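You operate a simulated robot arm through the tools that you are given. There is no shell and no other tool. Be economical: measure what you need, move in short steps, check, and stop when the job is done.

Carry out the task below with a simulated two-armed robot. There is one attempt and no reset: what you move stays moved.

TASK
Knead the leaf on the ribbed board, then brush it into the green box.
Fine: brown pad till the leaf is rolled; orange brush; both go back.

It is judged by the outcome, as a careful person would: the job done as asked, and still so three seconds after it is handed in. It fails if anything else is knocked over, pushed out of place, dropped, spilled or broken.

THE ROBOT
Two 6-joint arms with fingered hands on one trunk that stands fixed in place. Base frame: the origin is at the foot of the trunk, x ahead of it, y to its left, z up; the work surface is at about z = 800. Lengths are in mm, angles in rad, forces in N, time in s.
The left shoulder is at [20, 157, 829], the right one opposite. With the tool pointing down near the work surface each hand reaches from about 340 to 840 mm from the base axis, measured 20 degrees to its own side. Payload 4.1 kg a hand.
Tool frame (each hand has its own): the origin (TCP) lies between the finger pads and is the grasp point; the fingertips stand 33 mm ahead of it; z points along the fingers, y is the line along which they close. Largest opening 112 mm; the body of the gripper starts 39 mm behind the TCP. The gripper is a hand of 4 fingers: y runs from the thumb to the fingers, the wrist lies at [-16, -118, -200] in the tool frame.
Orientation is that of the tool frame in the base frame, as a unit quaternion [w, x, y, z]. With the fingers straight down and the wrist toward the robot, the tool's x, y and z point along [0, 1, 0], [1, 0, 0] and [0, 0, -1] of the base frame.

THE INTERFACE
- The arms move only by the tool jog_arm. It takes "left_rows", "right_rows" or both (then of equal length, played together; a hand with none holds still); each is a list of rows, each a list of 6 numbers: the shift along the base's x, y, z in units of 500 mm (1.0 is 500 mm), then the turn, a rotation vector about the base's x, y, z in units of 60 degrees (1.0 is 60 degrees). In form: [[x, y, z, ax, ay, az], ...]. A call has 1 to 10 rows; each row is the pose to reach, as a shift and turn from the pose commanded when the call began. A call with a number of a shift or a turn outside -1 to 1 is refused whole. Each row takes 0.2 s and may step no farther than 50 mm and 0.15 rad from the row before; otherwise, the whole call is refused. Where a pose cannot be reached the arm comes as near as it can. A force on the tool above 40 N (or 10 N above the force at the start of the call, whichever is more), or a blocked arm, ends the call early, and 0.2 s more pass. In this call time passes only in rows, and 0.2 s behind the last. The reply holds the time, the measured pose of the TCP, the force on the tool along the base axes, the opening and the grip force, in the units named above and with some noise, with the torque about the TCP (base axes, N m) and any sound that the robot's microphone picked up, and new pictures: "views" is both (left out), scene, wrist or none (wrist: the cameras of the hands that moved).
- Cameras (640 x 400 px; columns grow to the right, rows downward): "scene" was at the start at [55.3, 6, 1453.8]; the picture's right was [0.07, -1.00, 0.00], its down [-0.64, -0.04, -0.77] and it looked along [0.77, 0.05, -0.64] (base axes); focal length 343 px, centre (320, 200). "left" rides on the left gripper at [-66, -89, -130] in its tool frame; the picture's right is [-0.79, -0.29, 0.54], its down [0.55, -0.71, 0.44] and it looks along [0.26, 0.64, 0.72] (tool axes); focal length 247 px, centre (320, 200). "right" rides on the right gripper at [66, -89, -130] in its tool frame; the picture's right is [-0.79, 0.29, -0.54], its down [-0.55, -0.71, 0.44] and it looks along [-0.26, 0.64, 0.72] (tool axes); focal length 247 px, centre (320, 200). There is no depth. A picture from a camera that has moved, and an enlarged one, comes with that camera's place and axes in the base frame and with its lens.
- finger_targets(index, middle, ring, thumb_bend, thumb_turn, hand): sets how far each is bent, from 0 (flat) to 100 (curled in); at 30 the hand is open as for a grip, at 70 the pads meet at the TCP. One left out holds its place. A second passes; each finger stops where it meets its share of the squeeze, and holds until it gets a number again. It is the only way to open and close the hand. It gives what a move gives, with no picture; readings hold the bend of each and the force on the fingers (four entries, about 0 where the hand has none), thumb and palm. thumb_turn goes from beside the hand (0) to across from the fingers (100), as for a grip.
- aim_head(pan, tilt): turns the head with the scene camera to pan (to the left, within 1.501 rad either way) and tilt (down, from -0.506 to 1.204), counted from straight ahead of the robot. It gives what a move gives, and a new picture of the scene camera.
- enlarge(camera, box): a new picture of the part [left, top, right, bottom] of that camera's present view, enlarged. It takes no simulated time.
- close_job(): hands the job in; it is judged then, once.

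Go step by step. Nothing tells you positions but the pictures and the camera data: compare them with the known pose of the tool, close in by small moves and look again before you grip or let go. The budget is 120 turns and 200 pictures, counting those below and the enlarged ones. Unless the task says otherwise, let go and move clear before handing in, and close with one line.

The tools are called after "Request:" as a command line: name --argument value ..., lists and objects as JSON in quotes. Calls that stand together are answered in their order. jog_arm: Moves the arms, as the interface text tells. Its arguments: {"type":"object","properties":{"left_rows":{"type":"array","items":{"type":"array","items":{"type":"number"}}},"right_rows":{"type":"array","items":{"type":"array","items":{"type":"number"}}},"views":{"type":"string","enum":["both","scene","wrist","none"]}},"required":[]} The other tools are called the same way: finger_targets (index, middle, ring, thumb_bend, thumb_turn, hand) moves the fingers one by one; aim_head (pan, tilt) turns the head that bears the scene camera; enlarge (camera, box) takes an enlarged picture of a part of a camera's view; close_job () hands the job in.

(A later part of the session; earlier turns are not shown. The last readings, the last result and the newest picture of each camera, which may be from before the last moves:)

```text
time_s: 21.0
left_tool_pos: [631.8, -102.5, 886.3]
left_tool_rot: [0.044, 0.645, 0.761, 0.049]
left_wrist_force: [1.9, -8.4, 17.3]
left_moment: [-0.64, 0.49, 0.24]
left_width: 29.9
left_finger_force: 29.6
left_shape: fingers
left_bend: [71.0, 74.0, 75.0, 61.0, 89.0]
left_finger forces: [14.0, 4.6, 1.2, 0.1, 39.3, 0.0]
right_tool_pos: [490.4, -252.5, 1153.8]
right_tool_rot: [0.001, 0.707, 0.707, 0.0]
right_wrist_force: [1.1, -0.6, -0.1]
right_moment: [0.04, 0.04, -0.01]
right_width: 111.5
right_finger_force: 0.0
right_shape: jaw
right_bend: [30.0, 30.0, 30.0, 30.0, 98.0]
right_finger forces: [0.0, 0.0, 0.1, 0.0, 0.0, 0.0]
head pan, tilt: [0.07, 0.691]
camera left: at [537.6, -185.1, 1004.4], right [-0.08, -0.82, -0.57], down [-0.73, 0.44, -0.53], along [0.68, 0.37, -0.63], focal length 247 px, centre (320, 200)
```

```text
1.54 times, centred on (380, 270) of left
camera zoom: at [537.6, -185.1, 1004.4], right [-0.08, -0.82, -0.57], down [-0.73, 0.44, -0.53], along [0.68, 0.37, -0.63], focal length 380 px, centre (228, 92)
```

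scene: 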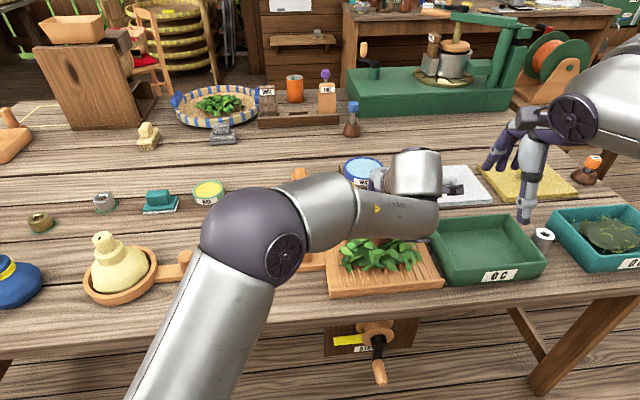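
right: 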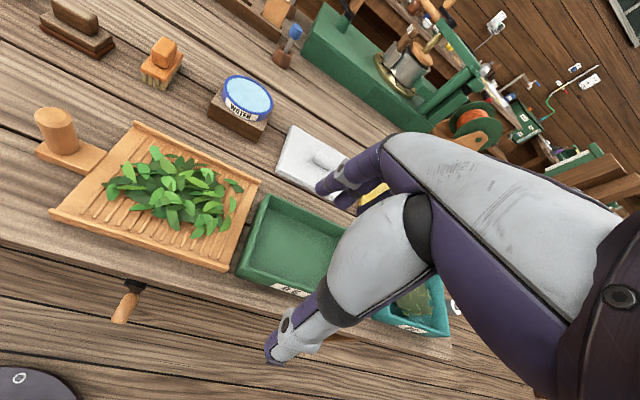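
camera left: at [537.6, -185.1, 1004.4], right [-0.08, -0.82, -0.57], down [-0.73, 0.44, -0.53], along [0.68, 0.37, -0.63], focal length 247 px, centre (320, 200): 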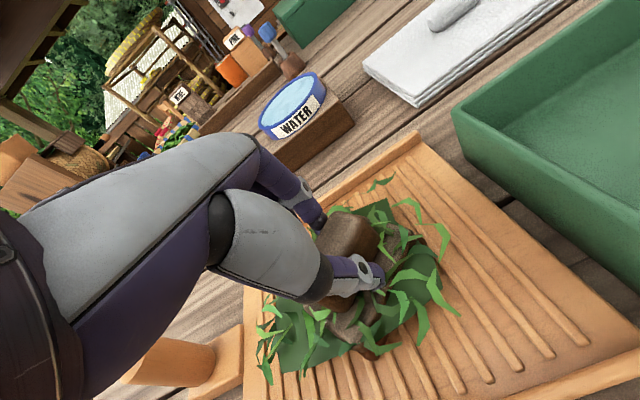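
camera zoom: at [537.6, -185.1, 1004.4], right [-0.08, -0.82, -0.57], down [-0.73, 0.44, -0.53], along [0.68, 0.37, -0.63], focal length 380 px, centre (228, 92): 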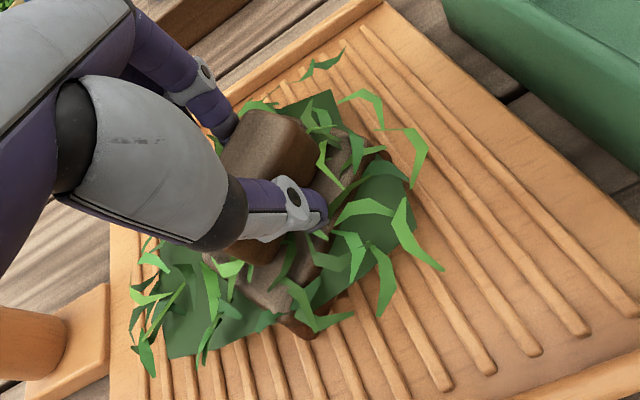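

The leaves are clearly curling and narrowing. I'll keep going.

Request:
jog_arm --left_rows '[[0.05, 0.008, 0, 0, 0, 0], [0.08, 0.014, 0, 0, 0, 0], [0.02, 0.003, 0, 0, 0, 0], [-0.04, -0.007, 0, 0, 0, 0], [-0.08, -0.014, 0, 0, 0, 0], [-0.02, -0.003, 0, 0, 0, 0], [0.04, 0.007, 0, 0, 0, 0], [0.08, 0.014, 0, 0, 0, 0], [0.04, 0.007, 0, 0, 0, 0], [0, 0, 0, 0, 0, 0]]' --views "none"

Request:
jog_arm --left_rows '[[-0.01, 0.04, 0, 0, 0, 0], [-0.02, 0.08, 0, 0, 0, 0], [-0.01, 0.04, 0, 0, 0, 0], [0, 0.005, 0, 0, 0, 0], [0.005, -0.04, 0, 0, 0, 0], [0.01, -0.08, 0, 0, 0, 0], [0.005, -0.04, 0, 0, 0, 0], [0, 0.005, 0, 0, 0, 0]]' --views "wrist"

Request:
enlarge --camera "left" --box '[200, 140, 560, 400]'

```text
time_s: 23.2
left_tool_pos: [631.2, -100.2, 887.0]
left_tool_rot: [0.042, 0.643, 0.763, 0.05]
left_wrist_force: [7.0, 2.0, 16.6]
left_moment: [-0.2, 0.24, 0.02]
left_width: 29.3
left_finger_force: 32.9
left_shape: fingers
left_bend: [72.0, 73.0, 75.0, 61.0, 90.0]
left_finger forces: [15.1, 9.7, 5.8, 0.0, 35.0, 0.0]
right_tool_pos: [490.9, -252.0, 1155.1]
right_tool_rot: [0.001, 0.707, 0.707, 0.0]
right_wrist_force: [-0.4, -0.8, 0.3]
right_moment: [0.03, 0.01, 0.02]
right_width: 111.5
right_finger_force: 0.0
right_shape: jaw
right_bend: [30.0, 30.0, 30.0, 30.0, 98.0]
right_finger forces: [0.0, 0.0, 0.0, 0.0, 0.1, 0.0]
head pan, tilt: [0.07, 0.691]
```

```text
time_s: 25.0
left_tool_pos: [631.4, -100.6, 886.8]
left_tool_rot: [0.043, 0.644, 0.762, 0.049]
left_wrist_force: [1.3, -8.2, 14.4]
left_moment: [-0.53, 0.38, 0.26]
left_width: 29.8
left_finger_force: 28.4
left_shape: fingers
left_bend: [72.0, 74.0, 75.0, 61.0, 90.0]
left_finger forces: [13.1, 5.1, 1.7, 0.0, 36.6, 0.0]
right_tool_pos: [490.3, -252.0, 1154.7]
right_tool_rot: [0.0, 0.707, 0.707, 0.0]
right_wrist_force: [0.1, -0.9, 0.0]
right_moment: [0.01, 0.02, -0.01]
right_width: 111.2
right_finger_force: 0.1
right_shape: jaw
right_bend: [30.0, 30.0, 30.0, 30.0, 98.0]
right_finger forces: [0.0, 0.1, 0.0, 0.0, 0.0, 0.0]
head pan, tilt: [0.07, 0.691]
camera left: at [537.2, -183.3, 1004.6], right [-0.08, -0.82, -0.57], down [-0.73, 0.44, -0.53], along [0.68, 0.37, -0.63], focal length 247 px, centre (320, 200)
```

left: 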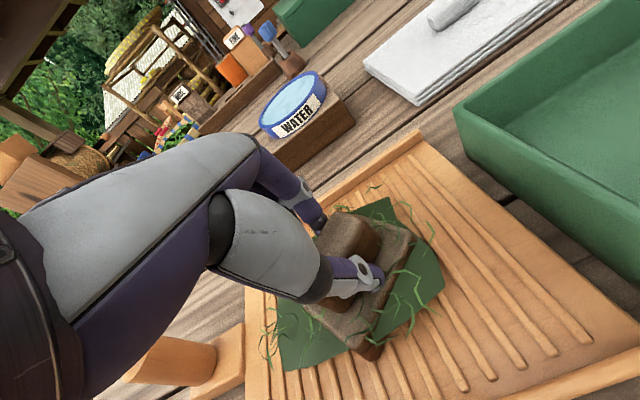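

```text
1.54 times, centred on (380, 270) of left
camera zoom: at [537.2, -183.3, 1004.6], right [-0.08, -0.82, -0.57], down [-0.73, 0.44, -0.53], along [0.68, 0.37, -0.63], focal length 380 px, centre (228, 92)
```

zoom: 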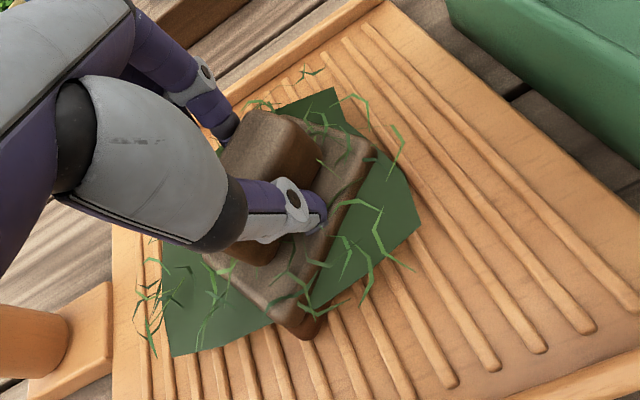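

The leaf has gone to thin twisted strands. I'll lift the pad and look before doing any more, so as not to overwork it.

Request:
jog_arm --left_rows '[[0, 0, 0.04, 0, 0, 0], [0, 0, 0.1, 0, 0, 0], [0.0, 0.05, 0.17, 0, 0, 0], [0.02, 0.12, 0.2, 0, 0, 0], [0.06, 0.2, 0.2, 0, 0, -0.02], [0.1, 0.28, 0.2, 0, 0, -0.04], [0.14, 0.36, 0.2, 0, 0, -0.06]]' --views "both"

Request:
enlarge --camera "scene" --box '[280, 190, 480, 310]'

Request:
enlarge --camera "right" --box '[20, 80, 280, 280]'

```text
time_s: 26.6
left_tool_pos: [703.2, 81.5, 986.1]
left_tool_rot: [0.044, 0.668, 0.741, 0.049]
left_wrist_force: [-0.9, -0.9, -1.8]
left_moment: [0.02, -0.04, 0.02]
left_width: 29.8
left_finger_force: 24.5
left_shape: fingers
left_bend: [72.0, 74.0, 75.0, 60.0, 90.0]
left_finger forces: [12.0, 8.2, 4.1, 0.0, 24.9, 0.1]
right_tool_pos: [490.6, -251.7, 1154.4]
right_tool_rot: [0.0, 0.707, 0.707, 0.0]
right_wrist_force: [-0.5, -0.1, 0.4]
right_moment: [0.05, -0.01, 0.01]
right_width: 111.5
right_finger_force: 0.1
right_shape: jaw
right_bend: [30.0, 30.0, 30.0, 30.0, 98.0]
right_finger forces: [0.0, 0.0, 0.0, 0.0, 0.0, 0.1]
head pan, tilt: [0.07, 0.691]
camera left: at [604.2, 4.3, 1104.2], right [-0.13, -0.81, -0.57], down [-0.7, 0.48, -0.52], along [0.7, 0.33, -0.63], focal length 247 px, centre (320, 200)
```

scene: 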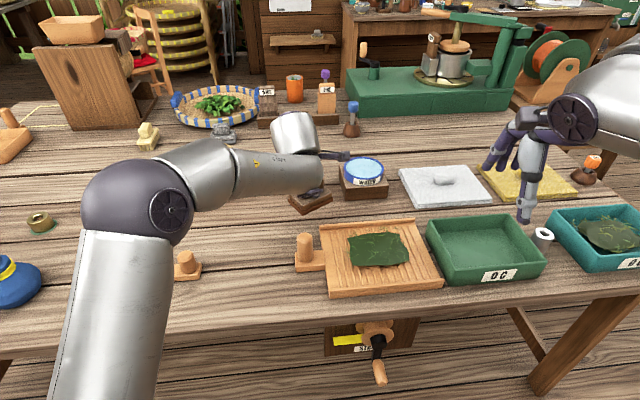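
left: 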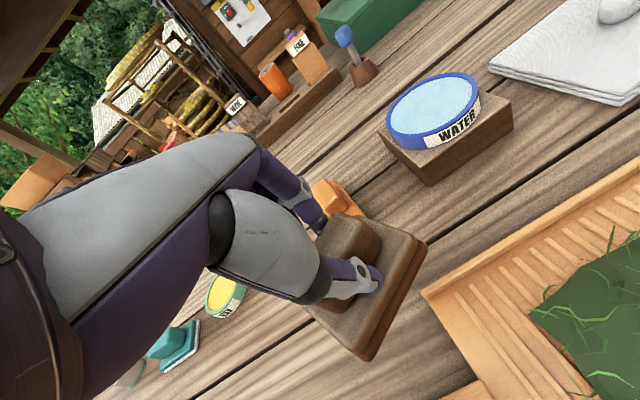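

```text
3.20 times, centred on (380, 250) of scene
camera zoom: at [55.1, 5.6, 1453.8], right [0.07, -1.0, 0.0], down [-0.64, -0.04, -0.77], along [0.77, 0.05, -0.64], focal length 1097 px, centre (128, 40)
```

zoom: 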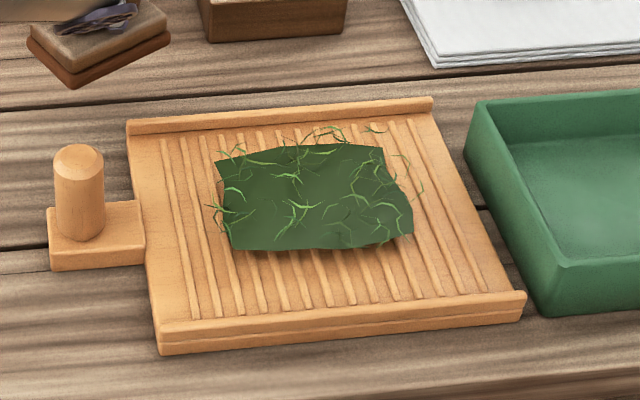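

```text
2.00 times, centred on (150, 180) of right
camera zoom: at [400.9, -187.6, 1283.7], right [0.29, -0.79, 0.54], down [-0.71, -0.55, -0.44], along [0.64, -0.26, -0.72], focal length 494 px, centre (660, 240)
```

zoom: 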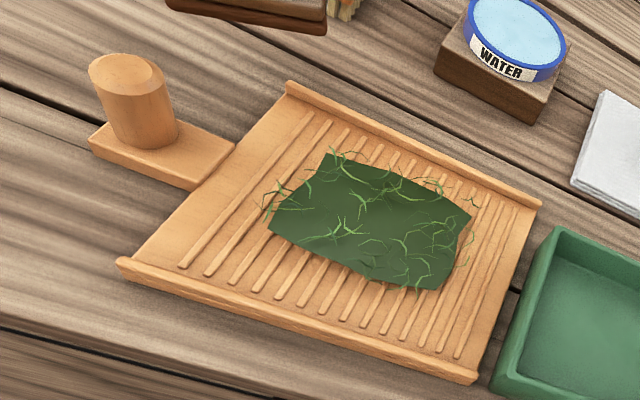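

The leaf is now thin strands on a dark mat. The teal box on the right seems to hold finished leaf, so I'll compare the two.

Request:
enlarge --camera "scene" --box '[530, 140, 640, 280]'

Request:
enlarge --camera "scene" --box '[330, 215, 430, 285]'

```text
2.86 times, centred on (585, 210) of scene
camera zoom: at [55.1, 5.6, 1453.8], right [0.07, -1.0, 0.0], down [-0.64, -0.04, -0.77], along [0.77, 0.05, -0.64], focal length 979 px, centre (-437, 171)
```

zoom: 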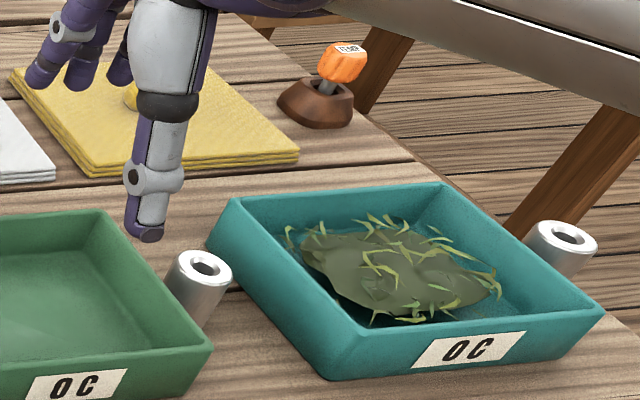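

```text
5.71 times, centred on (380, 250) of scene
camera zoom: at [55.1, 5.6, 1453.8], right [0.07, -1.0, 0.0], down [-0.64, -0.04, -0.77], along [0.77, 0.05, -0.64], focal length 1959 px, centre (-23, -86)
```

zoom: 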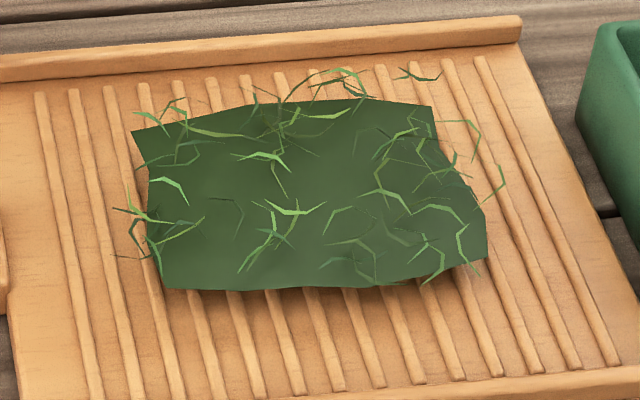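

The leaf is rolled; its strands are even finer than those in the teal box. The pad has twisted about 0.6 rad in my grip, so I'll set it on a free patch near (730,180) at its original heading and regrip it square.

Request:
jog_arm --left_rows '[[0.01, 0.05, 0, 0, 0, -0.12], [0.025, 0.1, -0.03, 0, 0, -0.24], [0.04, 0.15, -0.06, 0, 0, -0.36], [0.05, 0.2, -0.08, 0, 0, -0.48], [0.054, 0.2, -0.1, 0, 0, -0.54]]' --views "both"

Request:
enlarge --camera "scene" --box '[200, 150, 360, 270]'

Request:
enlarge --camera "left" --box '[240, 150, 480, 380]'

```text
time_s: 27.8
left_tool_pos: [732.3, 182.1, 937.3]
left_tool_rot: [0.056, 0.848, 0.526, 0.035]
left_wrist_force: [0.1, 0.9, -1.1]
left_moment: [0.03, 0.0, 0.03]
left_width: 29.6
left_finger_force: 24.0
left_shape: fingers
left_bend: [72.0, 74.0, 75.0, 60.0, 90.0]
left_finger forces: [11.9, 8.2, 4.3, 0.1, 24.3, 0.0]
right_tool_pos: [491.2, -252.5, 1153.6]
right_tool_rot: [0.0, 0.707, 0.707, -0.001]
right_wrist_force: [-0.6, -0.2, -0.2]
right_moment: [0.03, 0.0, 0.04]
right_width: 111.4
right_finger_force: 0.2
right_shape: jaw
right_bend: [30.0, 30.0, 30.0, 30.0, 98.0]
right_finger forces: [0.0, 0.1, 0.0, 0.0, 0.0, 0.1]
head pan, tilt: [0.07, 0.691]
camera left: at [606.5, 169.0, 1054.4], right [-0.54, -0.61, -0.57], down [-0.33, 0.78, -0.53], along [0.77, -0.1, -0.63], focal length 247 px, centre (320, 200)
```

scene: 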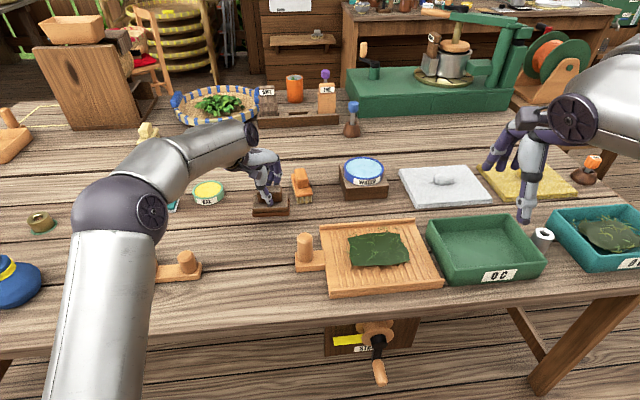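
left: 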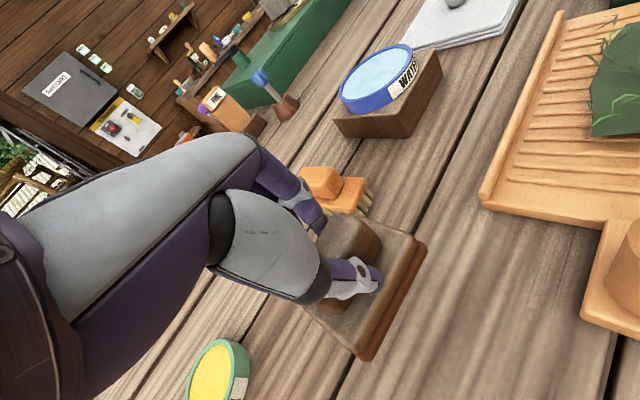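

```text
3.33 times, centred on (280, 210) of scene
camera zoom: at [55.2, 5.9, 1453.8], right [0.07, -1.0, 0.0], down [-0.64, -0.04, -0.77], along [0.77, 0.05, -0.64], focal length 1143 px, centre (453, 167)
```

zoom: 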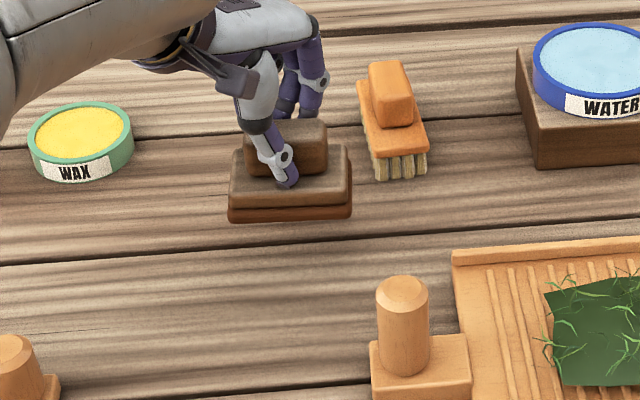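

```text
1.74 times, centred on (360, 265) of left
camera zoom: at [606.5, 169.0, 1054.4], right [-0.54, -0.61, -0.57], down [-0.33, 0.78, -0.53], along [0.77, -0.1, -0.63], focal length 430 px, centre (250, 87)
```

zoom: 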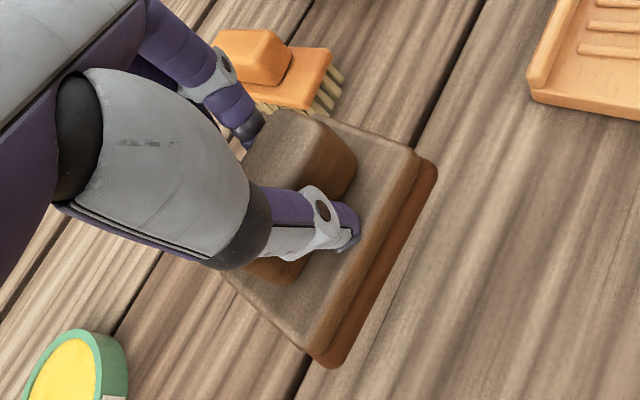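

The pad is level and facing the right way over free table. I'll lower it to the surface.

Request:
jog_arm --left_rows '[[0, 0, -0.05, 0, 0, 0], [0, 0, -0.1, 0, 0, 0], [0, 0, -0.116, 0, 0, 0], [0, 0, -0.12, 0, 0, 0], [0, 0, -0.124, 0, 0, 0]]' --views "none"

```text
time_s: 29.0
left_tool_pos: [729.9, 180.8, 873.3]
left_tool_rot: [0.055, 0.848, 0.525, 0.035]
left_wrist_force: [-0.8, -1.2, -1.8]
left_moment: [0.0, -0.01, 0.02]
left_width: 29.7
left_finger_force: 24.5
left_shape: fingers
left_bend: [72.0, 74.0, 75.0, 60.0, 90.0]
left_finger forces: [11.8, 8.2, 4.3, 0.1, 24.3, 0.0]
right_tool_pos: [489.9, -251.7, 1153.4]
right_tool_rot: [0.0, 0.707, 0.707, 0.0]
right_wrist_force: [0.6, 0.6, -0.3]
right_moment: [-0.02, -0.02, 0.0]
right_width: 111.5
right_finger_force: 0.1
right_shape: jaw
right_bend: [30.0, 30.0, 30.0, 30.0, 98.0]
right_finger forces: [0.0, 0.0, 0.1, 0.0, 0.0, 0.1]
head pan, tilt: [0.07, 0.691]
```

Request:
jog_arm --left_rows '[[0, 0, -0.003, 0, 0, 0], [0, 0, -0.006, 0, 0, 0]]' --views "none"

```text
time_s: 29.6
left_tool_pos: [730.3, 181.7, 871.0]
left_tool_rot: [0.056, 0.848, 0.526, 0.034]
left_wrist_force: [0.6, 1.0, 1.1]
left_moment: [-0.01, 0.09, 0.01]
left_width: 29.7
left_finger_force: 24.6
left_shape: fingers
left_bend: [72.0, 74.0, 75.0, 60.0, 90.0]
left_finger forces: [11.6, 8.3, 4.3, 0.1, 24.9, 0.1]
right_tool_pos: [490.4, -251.6, 1154.8]
right_tool_rot: [0.0, 0.707, 0.707, 0.0]
right_wrist_force: [-0.3, -0.1, 1.0]
right_moment: [0.0, -0.01, 0.01]
right_width: 111.5
right_finger_force: 0.1
right_shape: jaw
right_bend: [30.0, 30.0, 30.0, 30.0, 98.0]
right_finger forces: [0.1, 0.0, 0.1, 0.1, 0.1, 0.0]
head pan, tilt: [0.07, 0.691]
```

The pad has touched the table. I'll release it and look at how it sits.

Request:
finger_targets --hand "left" --index 30 --middle 30 --ring 30 --thumb_bend 30 --thumb_turn 98

Request:
jog_arm --left_rows '[[0, 0, 0.04, 0, 0, 0], [0, 0, 0.08, 0, 0, 0.14], [0, 0, 0.08, 0, 0, 0.28], [0, 0, 0.08, 0, 0, 0.42], [0, 0, 0.08, 0, 0, 0.52], [0, 0, 0.08, 0, 0, 0.6]]' --views "both"

Request:
enlarge --camera "scene" --box '[200, 150, 360, 270]'

Request:
enlarge --camera "left" --box '[240, 150, 480, 380]'

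```text
time_s: 30.6
left_tool_pos: [729.8, 181.9, 871.8]
left_tool_rot: [0.055, 0.848, 0.526, 0.034]
left_wrist_force: [0.3, -0.7, -0.2]
left_moment: [0.0, -0.01, 0.03]
left_width: 112.4
left_finger_force: 0.0
left_shape: fingers
left_bend: [30.0, 30.0, 30.0, 30.0, 96.0]
left_finger forces: [0.0, 0.0, 0.1, 0.1, 0.1, 0.0]
right_tool_pos: [489.7, -252.2, 1153.1]
right_tool_rot: [0.0, 0.707, 0.707, 0.0]
right_wrist_force: [-0.8, -0.3, 0.2]
right_moment: [0.0, -0.02, -0.03]
right_width: 111.6
right_finger_force: 0.1
right_shape: jaw
right_bend: [30.0, 30.0, 30.0, 30.0, 98.0]
right_finger forces: [0.1, 0.0, 0.0, 0.1, 0.1, 0.0]
head pan, tilt: [0.07, 0.691]
```

```text
time_s: 32.0
left_tool_pos: [729.6, 181.4, 911.9]
left_tool_rot: [0.042, 0.643, 0.763, 0.051]
left_wrist_force: [-0.4, -0.7, -0.9]
left_moment: [-0.02, -0.03, 0.01]
left_width: 112.5
left_finger_force: 0.1
left_shape: fingers
left_bend: [30.0, 30.0, 30.0, 30.0, 96.0]
left_finger forces: [0.0, 0.0, 0.0, 0.0, 0.0, 0.0]
right_tool_pos: [489.4, -252.5, 1154.9]
right_tool_rot: [-0.001, 0.707, 0.707, 0.0]
right_wrist_force: [-0.3, 0.7, -0.5]
right_moment: [0.0, 0.02, -0.02]
right_width: 111.6
right_finger_force: 0.1
right_shape: jaw
right_bend: [30.0, 30.0, 30.0, 30.0, 98.0]
right_finger forces: [0.1, 0.0, 0.0, 0.1, 0.0, 0.0]
head pan, tilt: [0.07, 0.691]
camera left: at [635.7, 97.9, 1028.9], right [-0.08, -0.82, -0.57], down [-0.73, 0.44, -0.52], along [0.68, 0.38, -0.63], focal length 247 px, centre (320, 200)
```

scene: 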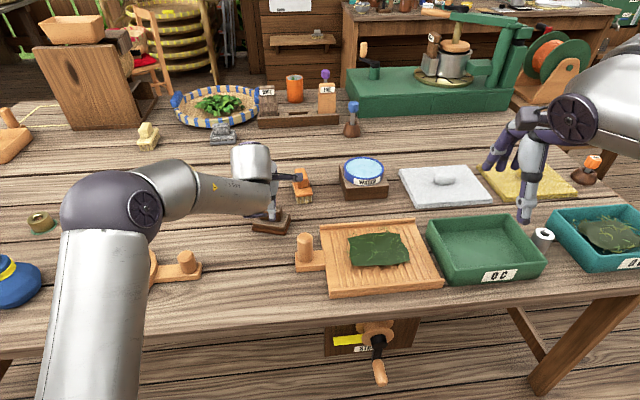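
left: 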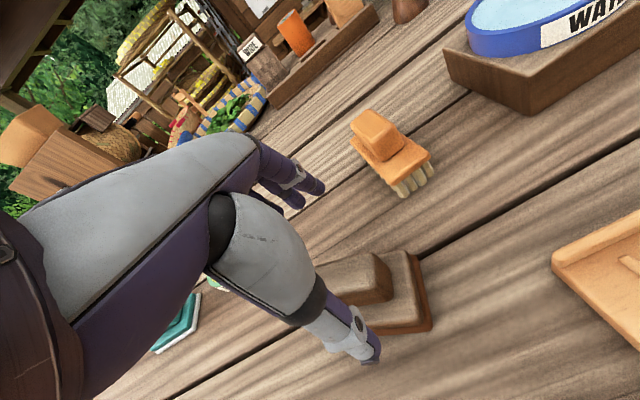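

```text
3.33 times, centred on (280, 210) of scene
camera zoom: at [55.2, 6.1, 1453.8], right [0.07, -1.0, 0.0], down [-0.64, -0.04, -0.77], along [0.77, 0.05, -0.64], focal length 1143 px, centre (453, 167)
```

zoom: 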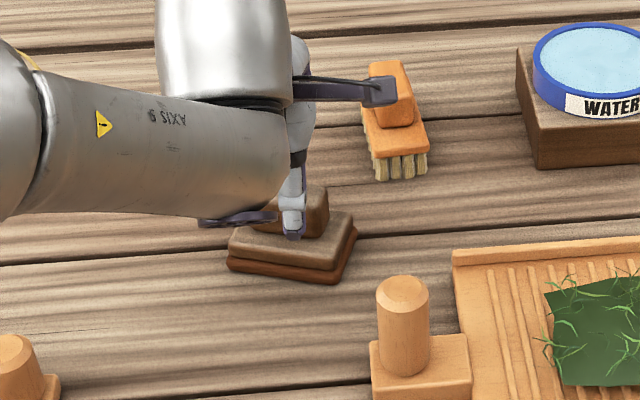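

```text
1.74 times, centred on (360, 265) of left
camera zoom: at [635.7, 97.9, 1028.9], right [-0.08, -0.82, -0.57], down [-0.73, 0.44, -0.52], along [0.68, 0.38, -0.63], focal length 430 px, centre (250, 87)
```

zoom: 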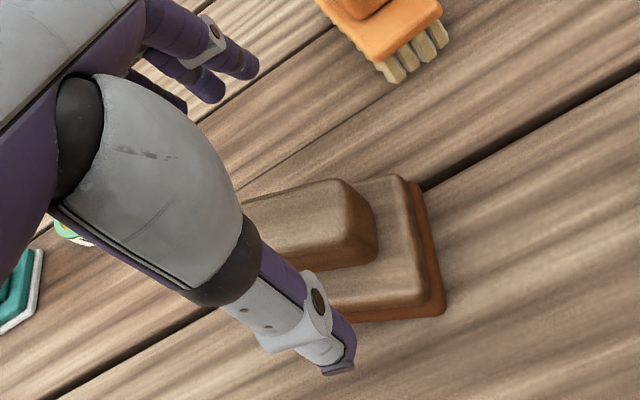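

The pad turned about -0.3 rad as the fingers let go; it now sits at (730,182) with a heading of about -0.14. I'll align the hand with it and regrip more gently, since the hard squeeze was what twisted it.

Request:
jog_arm --left_rows '[[0, 0, 0, 0, 0, -0.13], [0, 0.002, -0.01, 0, 0, -0.26], [0, 0.002, -0.05, 0, 0, -0.296], [0, 0.002, -0.076, 0, 0, -0.296]]' --views "wrist"

Request:
finger_targets --hand "left" --index 50 --middle 50 --ring 50 --thumb_bend 50 --thumb_turn 98

Request:
enlarge --camera "left" --box '[240, 150, 480, 380]'

Request:
enlarge --camera "scene" --box '[200, 150, 360, 270]'

```text
time_s: 33.0
left_tool_pos: [728.7, 182.8, 873.1]
left_tool_rot: [0.049, 0.754, 0.653, 0.043]
left_wrist_force: [0.0, -1.0, 0.0]
left_moment: [-0.02, 0.01, 0.01]
left_width: 112.9
left_finger_force: 0.1
left_shape: fingers
left_bend: [30.0, 30.0, 30.0, 30.0, 96.0]
left_finger forces: [0.0, 0.1, 0.1, 0.1, 0.1, 0.0]
right_tool_pos: [490.4, -251.5, 1152.9]
right_tool_rot: [0.0, 0.707, 0.707, 0.0]
right_wrist_force: [0.7, -0.2, 0.6]
right_moment: [-0.02, -0.05, -0.02]
right_width: 111.4
right_finger_force: 0.3
right_shape: jaw
right_bend: [30.0, 30.0, 30.0, 30.0, 98.0]
right_finger forces: [0.1, 0.1, 0.1, 0.1, 0.1, 0.0]
head pan, tilt: [0.07, 0.691]
camera left: at [614.5, 131.8, 990.4], right [-0.32, -0.75, -0.57], down [-0.56, 0.64, -0.52], along [0.76, 0.15, -0.63], focal length 247 px, centre (320, 200)
```

left: 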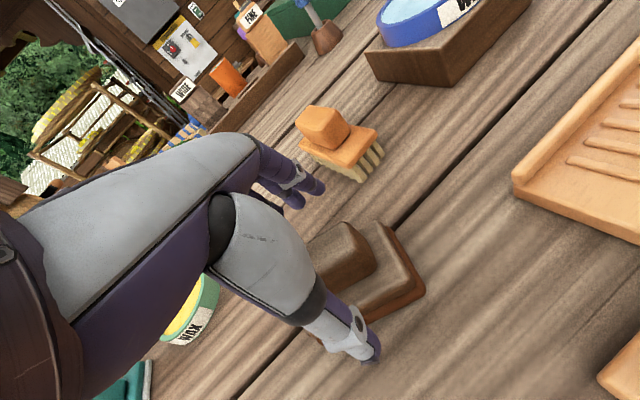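

```text
time_s: 34.0
left_tool_pos: [729.0, 181.5, 872.7]
left_tool_rot: [0.049, 0.755, 0.653, 0.043]
left_wrist_force: [-0.4, 0.5, -0.7]
left_moment: [-0.01, -0.03, 0.0]
left_width: 58.2
left_finger_force: 0.0
left_shape: fingers
left_bend: [50.0, 50.0, 50.0, 50.0, 98.0]
left_finger forces: [0.1, 0.1, 0.0, 0.0, 0.0, 0.0]
right_tool_pos: [489.3, -251.4, 1154.2]
right_tool_rot: [0.001, 0.707, 0.707, 0.0]
right_wrist_force: [1.1, 0.0, 0.7]
right_moment: [0.0, -0.04, 0.02]
right_width: 111.7
right_finger_force: 0.1
right_shape: jaw
right_bend: [30.0, 30.0, 30.0, 30.0, 98.0]
right_finger forces: [0.0, 0.0, 0.1, 0.0, 0.0, 0.0]
head pan, tilt: [0.07, 0.691]
```

```text
1.74 times, centred on (360, 265) of left
camera zoom: at [614.8, 132.0, 990.4], right [-0.32, -0.75, -0.57], down [-0.56, 0.64, -0.52], along [0.76, 0.15, -0.63], focal length 430 px, centre (250, 87)
```

zoom: 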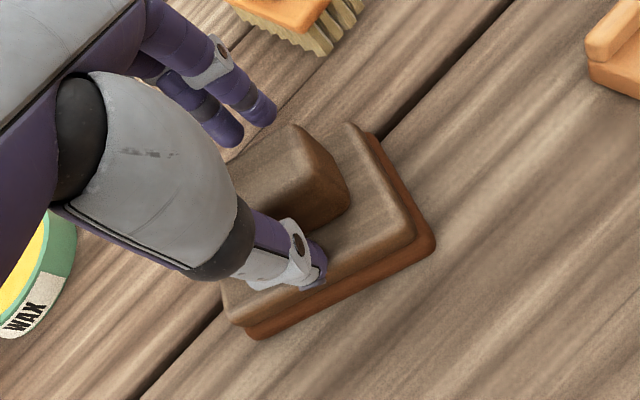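

```text
3.33 times, centred on (280, 210) of scene
camera zoom: at [55.3, 6.0, 1453.8], right [0.07, -1.0, 0.0], down [-0.64, -0.04, -0.77], along [0.77, 0.05, -0.64], focal length 1143 px, centre (453, 167)
```

zoom: 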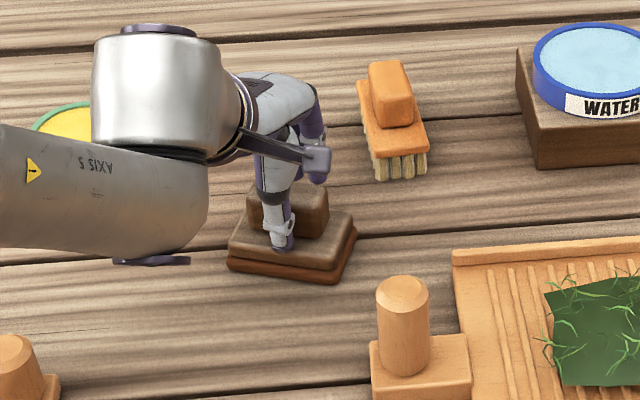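

The hand lines up with the handle. I'll close to a moderate grip and lift slightly.

Request:
finger_targets --hand "left" --index 71 --middle 71 --ring 71 --thumb_bend 71

Request:
jog_arm --left_rows '[[0, 0, 0.02, 0, 0, 0], [0, 0, 0.05, 0, 0, 0], [0, 0, 0.1, 0, 0, 0]]' --views "wrist"

Request:
enlarge --camera "scene" --box '[200, 150, 360, 270]'

Request:
enlarge --camera "left" --box '[240, 150, 480, 380]'

```text
time_s: 35.0
left_tool_pos: [729.7, 183.6, 872.9]
left_tool_rot: [0.05, 0.753, 0.654, 0.044]
left_wrist_force: [1.0, 1.8, 5.5]
left_moment: [0.02, 0.15, -0.11]
left_width: 29.2
left_finger_force: 16.6
left_shape: fingers
left_bend: [63.0, 66.0, 67.0, 60.0, 99.0]
left_finger forces: [7.1, 6.0, 4.3, 0.0, 15.7, 0.0]
right_tool_pos: [490.2, -252.5, 1154.2]
right_tool_rot: [0.0, 0.707, 0.707, 0.0]
right_wrist_force: [0.0, -0.1, -0.6]
right_moment: [0.01, 0.0, -0.02]
right_width: 111.7
right_finger_force: 0.1
right_shape: jaw
right_bend: [30.0, 30.0, 30.0, 30.0, 98.0]
right_finger forces: [0.0, 0.0, 0.1, 0.1, 0.1, 0.0]
head pan, tilt: [0.07, 0.691]
```

```text
time_s: 35.8
left_tool_pos: [730.3, 182.4, 921.7]
left_tool_rot: [0.05, 0.754, 0.653, 0.042]
left_wrist_force: [0.7, 0.6, -1.5]
left_moment: [-0.05, -0.01, -0.01]
left_width: 28.9
left_finger_force: 14.6
left_shape: fingers
left_bend: [63.0, 66.0, 68.0, 60.0, 98.0]
left_finger forces: [6.8, 5.1, 2.7, 0.1, 14.8, 0.0]
right_tool_pos: [490.5, -252.5, 1154.0]
right_tool_rot: [0.0, 0.707, 0.707, 0.0]
right_wrist_force: [0.5, -0.2, 0.3]
right_moment: [-0.04, -0.02, 0.01]
right_width: 111.6
right_finger_force: 0.0
right_shape: jaw
right_bend: [30.0, 30.0, 30.0, 30.0, 98.0]
right_finger forces: [0.0, 0.0, 0.0, 0.0, 0.0, 0.0]
head pan, tilt: [0.07, 0.691]
camera left: at [615.5, 131.4, 1039.9], right [-0.33, -0.75, -0.57], down [-0.56, 0.64, -0.52], along [0.76, 0.15, -0.63], focal length 247 px, centre (320, 200)
```

left: 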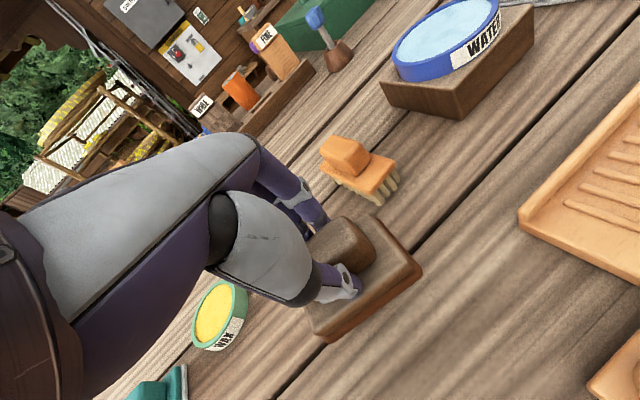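

```text
3.33 times, centred on (280, 210) of scene
camera zoom: at [55.4, 6.2, 1453.8], right [0.07, -1.0, 0.0], down [-0.64, -0.04, -0.77], along [0.77, 0.05, -0.64], focal length 1143 px, centre (453, 167)
```

zoom: 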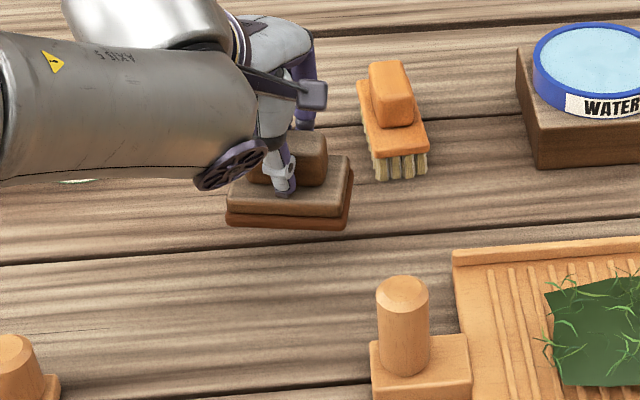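

```text
1.74 times, centred on (360, 265) of left
camera zoom: at [615.5, 131.4, 1039.9], right [-0.33, -0.75, -0.57], down [-0.56, 0.64, -0.52], along [0.76, 0.15, -0.63], focal length 430 px, centre (250, 87)
```

zoom: 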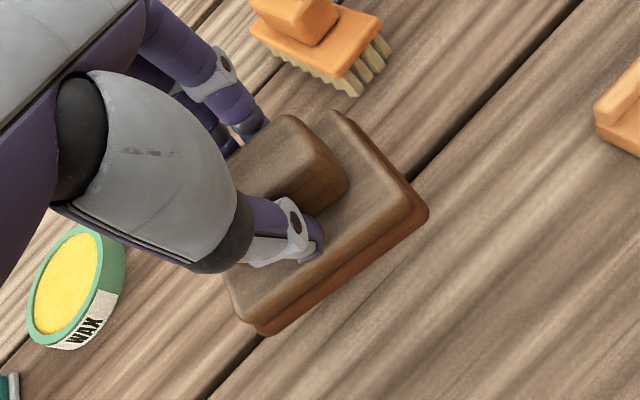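

The pad is held well with little twist. I'll carry it back above its original spot, about (824,248) with heading 0.15.

Request:
jog_arm --left_rows '[[0.045, 0.034, 0, 0, 0, 0.06], [0.09, 0.07, 0, 0, 0, 0.12], [0.135, 0.11, 0, 0, 0, 0.17], [0.17, 0.136, -0.02, 0, 0, 0.19], [0.17, 0.136, -0.06, 0, 0, 0.19]]' --views "none"

Request:
enlarge --camera "scene" --box '[200, 120, 330, 220]'

```text
time_s: 37.0
left_tool_pos: [813.8, 250.9, 892.9]
left_tool_rot: [0.044, 0.686, 0.725, 0.046]
left_wrist_force: [0.6, 0.5, -0.4]
left_moment: [-0.03, 0.01, 0.03]
left_width: 28.7
left_finger_force: 14.3
left_shape: fingers
left_bend: [63.0, 67.0, 69.0, 60.0, 98.0]
left_finger forces: [6.6, 5.0, 2.6, 0.1, 14.4, 0.1]
right_tool_pos: [490.4, -251.9, 1153.7]
right_tool_rot: [0.0, 0.707, 0.707, 0.0]
right_wrist_force: [-0.5, -0.6, -0.2]
right_moment: [0.0, -0.02, -0.01]
right_width: 111.6
right_finger_force: 0.0
right_shape: jaw
right_bend: [30.0, 30.0, 30.0, 30.0, 98.0]
right_finger forces: [0.1, 0.0, 0.0, 0.0, 0.1, 0.1]
head pan, tilt: [0.07, 0.691]
```

```text
4.00 times, centred on (265, 170) of scene
camera zoom: at [55.2, 5.9, 1453.8], right [0.07, -1.0, 0.0], down [-0.64, -0.04, -0.77], along [0.77, 0.05, -0.64], focal length 1371 px, centre (540, 320)
```

zoom: 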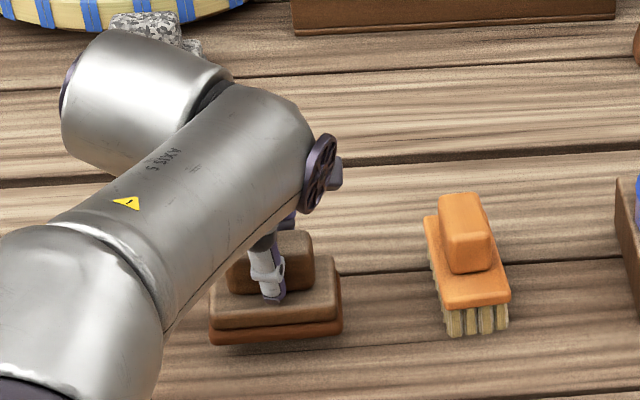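

Against the original picture I need about +5 mm in x and -2 mm in y. I'll apply that and set the pad down.

Request:
jog_arm --left_rows '[[0.01, -0.004, -0.015, 0, 0, 0], [0.01, -0.004, -0.03, 0, 0, 0], [0.01, -0.004, -0.036, 0, 0, 0], [0.01, -0.004, -0.04, 0, 0, 0]]' --views "none"

Request:
enlarge --camera "scene" --box '[200, 120, 330, 220]'

```text
time_s: 38.0
left_tool_pos: [819.9, 248.7, 874.8]
left_tool_rot: [0.046, 0.685, 0.725, 0.048]
left_wrist_force: [0.8, 0.8, 2.2]
left_moment: [-0.05, 0.02, 0.0]
left_width: 28.7
left_finger_force: 14.9
left_shape: fingers
left_bend: [63.0, 67.0, 68.0, 60.0, 98.0]
left_finger forces: [7.2, 5.3, 2.8, 0.0, 14.3, 0.0]
right_tool_pos: [490.3, -251.3, 1154.5]
right_tool_rot: [-0.001, 0.707, 0.707, 0.0]
right_wrist_force: [0.6, -0.4, -0.3]
right_moment: [-0.02, -0.03, -0.01]
right_width: 111.7
right_finger_force: 0.0
right_shape: jaw
right_bend: [30.0, 30.0, 30.0, 30.0, 98.0]
right_finger forces: [0.1, 0.0, 0.1, 0.0, 0.0, 0.0]
head pan, tilt: [0.07, 0.691]
```

```text
4.00 times, centred on (265, 170) of scene
camera zoom: at [55.2, 6.0, 1453.8], right [0.07, -1.0, 0.0], down [-0.64, -0.04, -0.77], along [0.77, 0.05, -0.64], focal length 1371 px, centre (540, 320)
```

zoom: 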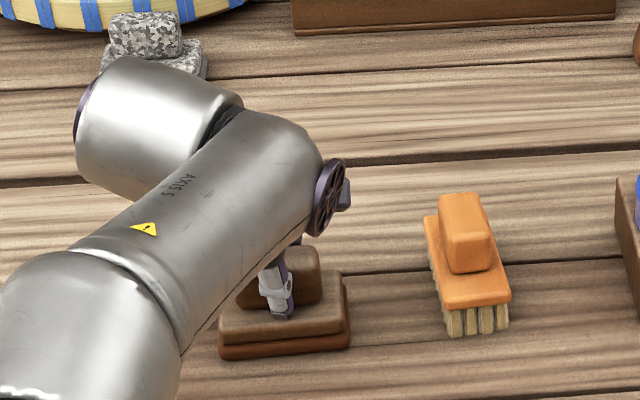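

That's within 4 mm. I'll nudge +4 mm in y and release.

Request:
jog_arm --left_rows '[[0, 0.002, 0.005, 0, 0, 0], [0, 0.008, 0.005, 0, 0, 0], [0, 0.008, 0, 0, 0, 0]]' --views "none"

Request:
finger_targets --hand "left" --index 30 --middle 30 --ring 30 --thumb_bend 30

Request:
enlarge --camera "scene" --box '[200, 120, 330, 220]'

```text
time_s: 38.8
left_tool_pos: [819.8, 253.2, 873.2]
left_tool_rot: [0.046, 0.684, 0.726, 0.049]
left_wrist_force: [0.7, 1.0, 2.5]
left_moment: [-0.07, 0.09, -0.02]
left_width: 28.9
left_finger_force: 15.2
left_shape: fingers
left_bend: [63.0, 67.0, 69.0, 60.0, 98.0]
left_finger forces: [7.0, 5.1, 3.0, 0.1, 14.9, 0.0]
right_tool_pos: [490.3, -252.1, 1154.5]
right_tool_rot: [0.0, 0.707, 0.707, 0.0]
right_wrist_force: [-0.2, -0.2, -0.3]
right_moment: [0.01, -0.02, 0.04]
right_width: 111.6
right_finger_force: 0.0
right_shape: jaw
right_bend: [30.0, 30.0, 30.0, 30.0, 98.0]
right_finger forces: [0.0, 0.0, 0.0, 0.1, 0.0, 0.0]
head pan, tilt: [0.07, 0.691]
```

```text
time_s: 39.8
left_tool_pos: [819.8, 254.3, 871.9]
left_tool_rot: [0.045, 0.686, 0.725, 0.047]
left_wrist_force: [0.3, -0.5, -0.3]
left_moment: [0.0, 0.02, 0.01]
left_width: 112.4
left_finger_force: 0.1
left_shape: fingers
left_bend: [30.0, 30.0, 30.0, 30.0, 96.0]
left_finger forces: [0.1, 0.0, 0.1, 0.1, 0.0, 0.1]
right_tool_pos: [490.8, -252.4, 1154.6]
right_tool_rot: [-0.001, 0.707, 0.707, 0.0]
right_wrist_force: [-0.4, 0.7, 0.5]
right_moment: [0.01, 0.01, -0.04]
right_width: 111.7
right_finger_force: 0.0
right_shape: jaw
right_bend: [30.0, 30.0, 30.0, 30.0, 98.0]
right_finger forces: [0.1, 0.1, 0.0, 0.1, 0.0, 0.0]
head pan, tilt: [0.07, 0.691]
```

```text
4.00 times, centred on (265, 170) of scene
camera zoom: at [55.3, 6.0, 1453.8], right [0.07, -1.0, 0.0], down [-0.64, -0.04, -0.77], along [0.77, 0.05, -0.64], focal length 1371 px, centre (540, 320)
```

zoom: 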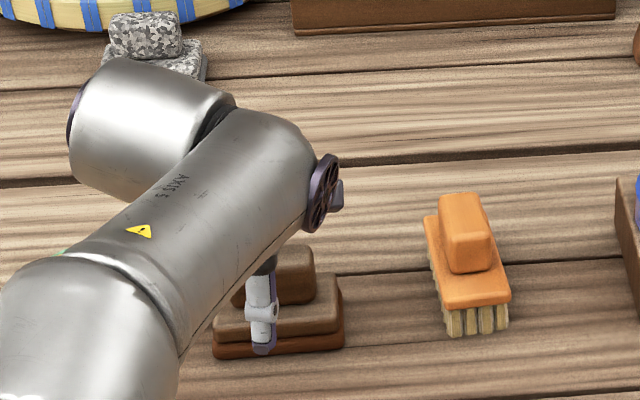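

The pad is back within a couple of millimetres of where it was. The brush is further away, so I'll grip its handle across the width: hand turned sideways (thumb left, fingers right) and pitched forward. First I rise clear and straighten the hand.

Request:
jog_arm --left_rows '[[0, 0, 0.05, 0, 0, 0], [-0.01, 0, 0.14, 0, 0, 0], [-0.08, -0.04, 0.2, 0, 0.04, 0], [-0.16, -0.1, 0.24, 0, 0.08, 0], [-0.22, -0.16, 0.26, -0.007, 0.124, 0]]' --views "none"

Request:
jog_arm --left_rows '[[0, 0, 0, 0, 0, -0.14], [0, 0, 0, 0, 0, -0.28], [0, 0, 0, 0, 0, -0.42], [0, 0, 0, 0, 0, -0.56], [0, 0, 0, 0, 0, -0.7], [0, 0, 0, 0, 0, -0.84]]' --views "both"

```text
refused: row 3 steps farther than a row can; nothing moved
```

```text
time_s: 41.2
left_tool_pos: [738.3, 245.2, 863.4]
left_tool_rot: [0.06, 0.924, 0.376, 0.023]
left_wrist_force: [1.3, -0.7, -0.3]
left_moment: [-0.02, 0.06, -0.05]
left_width: 113.0
left_finger_force: 0.5
left_shape: fingers
left_bend: [30.0, 30.0, 30.0, 30.0, 96.0]
left_finger forces: [0.1, 0.1, 0.5, 0.0, 0.1, 0.0]
left hand out of reach, approached as far as the arm can: row 1, 2, 3, 4, 5, 6
right_tool_pos: [490.9, -252.6, 1153.9]
right_tool_rot: [0.0, 0.707, 0.707, -0.001]
right_wrist_force: [0.4, 0.4, -0.7]
right_moment: [-0.01, 0.11, 0.01]
right_width: 111.6
right_finger_force: 0.0
right_shape: jaw
right_bend: [30.0, 30.0, 30.0, 30.0, 98.0]
right_finger forces: [0.1, 0.0, 0.0, 0.1, 0.0, 0.0]
head pan, tilt: [0.07, 0.691]
camera left: at [618.5, 273.0, 979.6], right [-0.72, -0.4, -0.57], down [-0.06, 0.85, -0.52], along [0.69, -0.34, -0.63], focal length 247 px, centre (320, 200)
```

scene: 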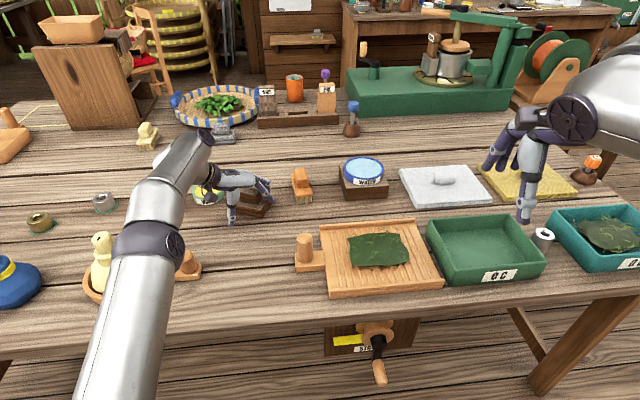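
left: 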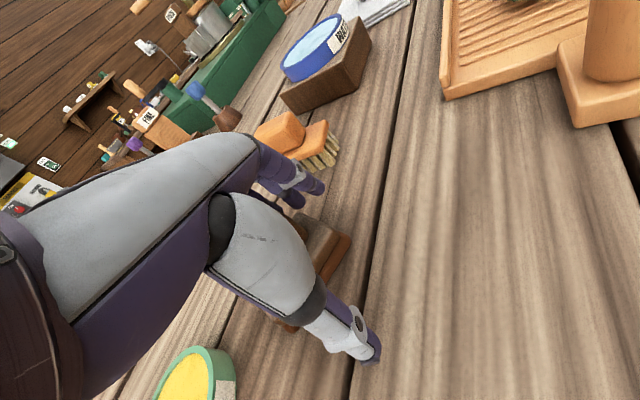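

My first move was refused and the second ran anyway at low height, which dragged the pad. I'll rise straight up now and see where it ended up, and I won't batch dependent moves again.

Request:
jog_arm --left_rows '[[0, 0, 0.05, 0, 0, 0], [0, 0, 0.13, 0, 0, 0], [0, 0, 0.22, 0, 0, 0], [-0.06, 0.0, 0.27, 0, 0, 0], [-0.15, 0.0, 0.27, 0, 0, 0]]' --views "both"

Request:
enlarge --camera "scene" --box '[200, 120, 330, 220]'

```text
time_s: 42.4
left_tool_pos: [662.8, 245.1, 999.0]
left_tool_rot: [0.061, 0.929, 0.364, 0.025]
left_wrist_force: [0.1, -0.6, 0.2]
left_moment: [0.0, 0.01, 0.03]
left_width: 113.1
left_finger_force: 0.1
left_shape: fingers
left_bend: [30.0, 30.0, 30.0, 30.0, 96.0]
left_finger forces: [0.0, 0.0, 0.1, 0.0, 0.0, 0.1]
left hand out of reach, approached as far as the arm can: row 2, 3
right_tool_pos: [489.4, -252.1, 1154.3]
right_tool_rot: [0.001, 0.707, 0.707, 0.0]
right_wrist_force: [0.2, 0.6, 0.1]
right_moment: [-0.03, 0.02, -0.01]
right_width: 111.9
right_finger_force: 0.1
right_shape: jaw
right_bend: [30.0, 30.0, 30.0, 30.0, 98.0]
right_finger forces: [0.1, 0.1, 0.0, 0.0, 0.1, 0.0]
head pan, tilt: [0.07, 0.691]
camera left: at [542.2, 277.4, 1117.3], right [-0.73, -0.38, -0.57], down [-0.03, 0.85, -0.52], along [0.69, -0.36, -0.63], focal length 247 px, centre (320, 200)
```

scene: 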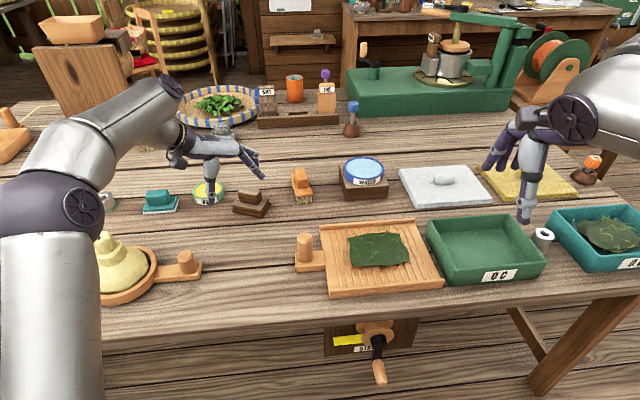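
left: 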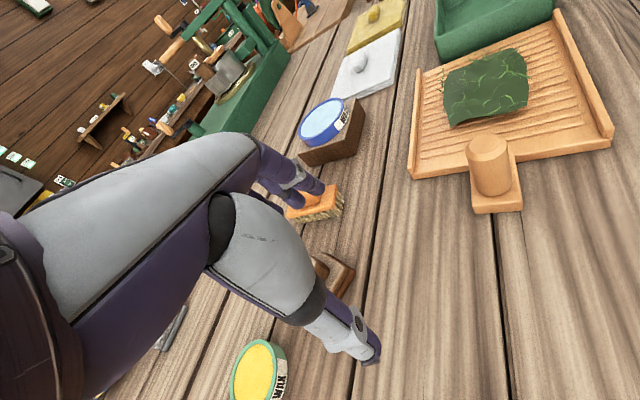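

```text
4.00 times, centred on (265, 170) of scene
camera zoom: at [55.6, 6.0, 1453.8], right [0.07, -1.0, 0.0], down [-0.64, -0.04, -0.77], along [0.77, 0.05, -0.64], focal length 1371 px, centre (540, 320)
```

zoom: 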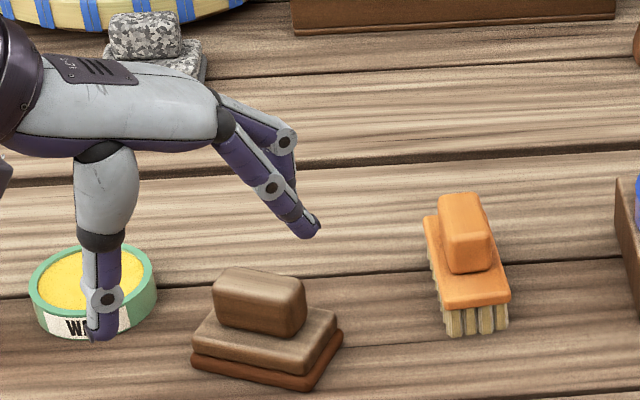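

The pad has been pulled to about (800,251) with a heading of -0.23; the brush and wax are untouched. I'll regrip it and put it back the same way as before, first hovering above it.

Request:
jog_arm --left_rows '[[0.03, 0, 0, 0, 0, 0.12], [0.09, 0, 0, 0, 0, 0.25], [0.15, 0.005, -0.02, 0, 0, 0.38], [0.21, 0.01, -0.06, 0, 0, 0.5], [0.272, 0.016, -0.12, 0, 0, 0.567]]' --views "wrist"

Request:
enlarge --camera "left" --box '[240, 150, 480, 380]'

```text
time_s: 43.6
left_tool_pos: [795.5, 252.9, 940.2]
left_tool_rot: [0.053, 0.78, 0.622, 0.044]
left_wrist_force: [-1.2, 1.4, 3.7]
left_moment: [-0.06, -0.06, -0.01]
left_width: 112.7
left_finger_force: 0.1
left_shape: fingers
left_bend: [30.0, 30.0, 30.0, 30.0, 96.0]
left_finger forces: [0.1, 0.0, 0.0, 0.0, 0.0, 0.0]
right_tool_pos: [489.0, -252.2, 1154.3]
right_tool_rot: [0.0, 0.707, 0.707, 0.001]
right_wrist_force: [-2.1, 0.1, 1.3]
right_moment: [-0.02, -0.15, -0.05]
right_width: 111.7
right_finger_force: 0.1
right_shape: jaw
right_bend: [30.0, 30.0, 30.0, 30.0, 98.0]
right_finger forces: [0.0, 0.1, 0.0, 0.0, 0.0, 0.0]
head pan, tilt: [0.07, 0.691]
camera left: at [676.5, 212.2, 1057.7], right [-0.38, -0.72, -0.57], down [-0.5, 0.68, -0.53], along [0.78, 0.09, -0.63], focal length 247 px, centre (320, 200)
```

left: 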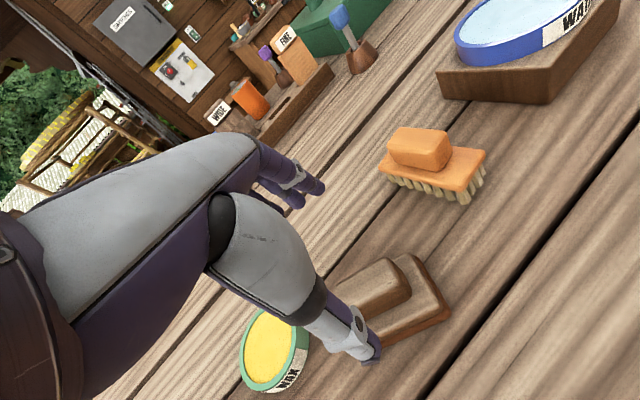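

```text
1.74 times, centred on (360, 265) of left
camera zoom: at [676.5, 212.2, 1057.7], right [-0.38, -0.72, -0.57], down [-0.5, 0.68, -0.53], along [0.78, 0.09, -0.63], focal length 430 px, centre (250, 87)
```

zoom: 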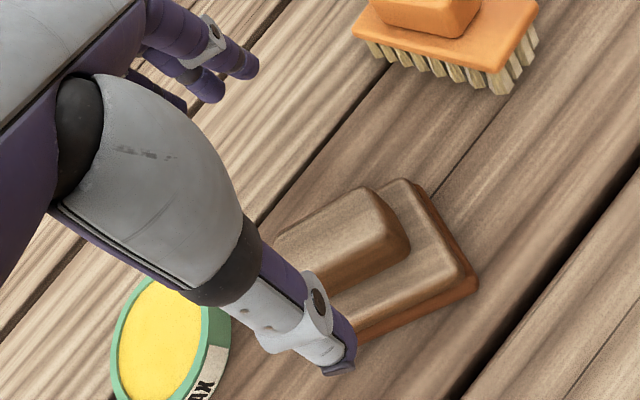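

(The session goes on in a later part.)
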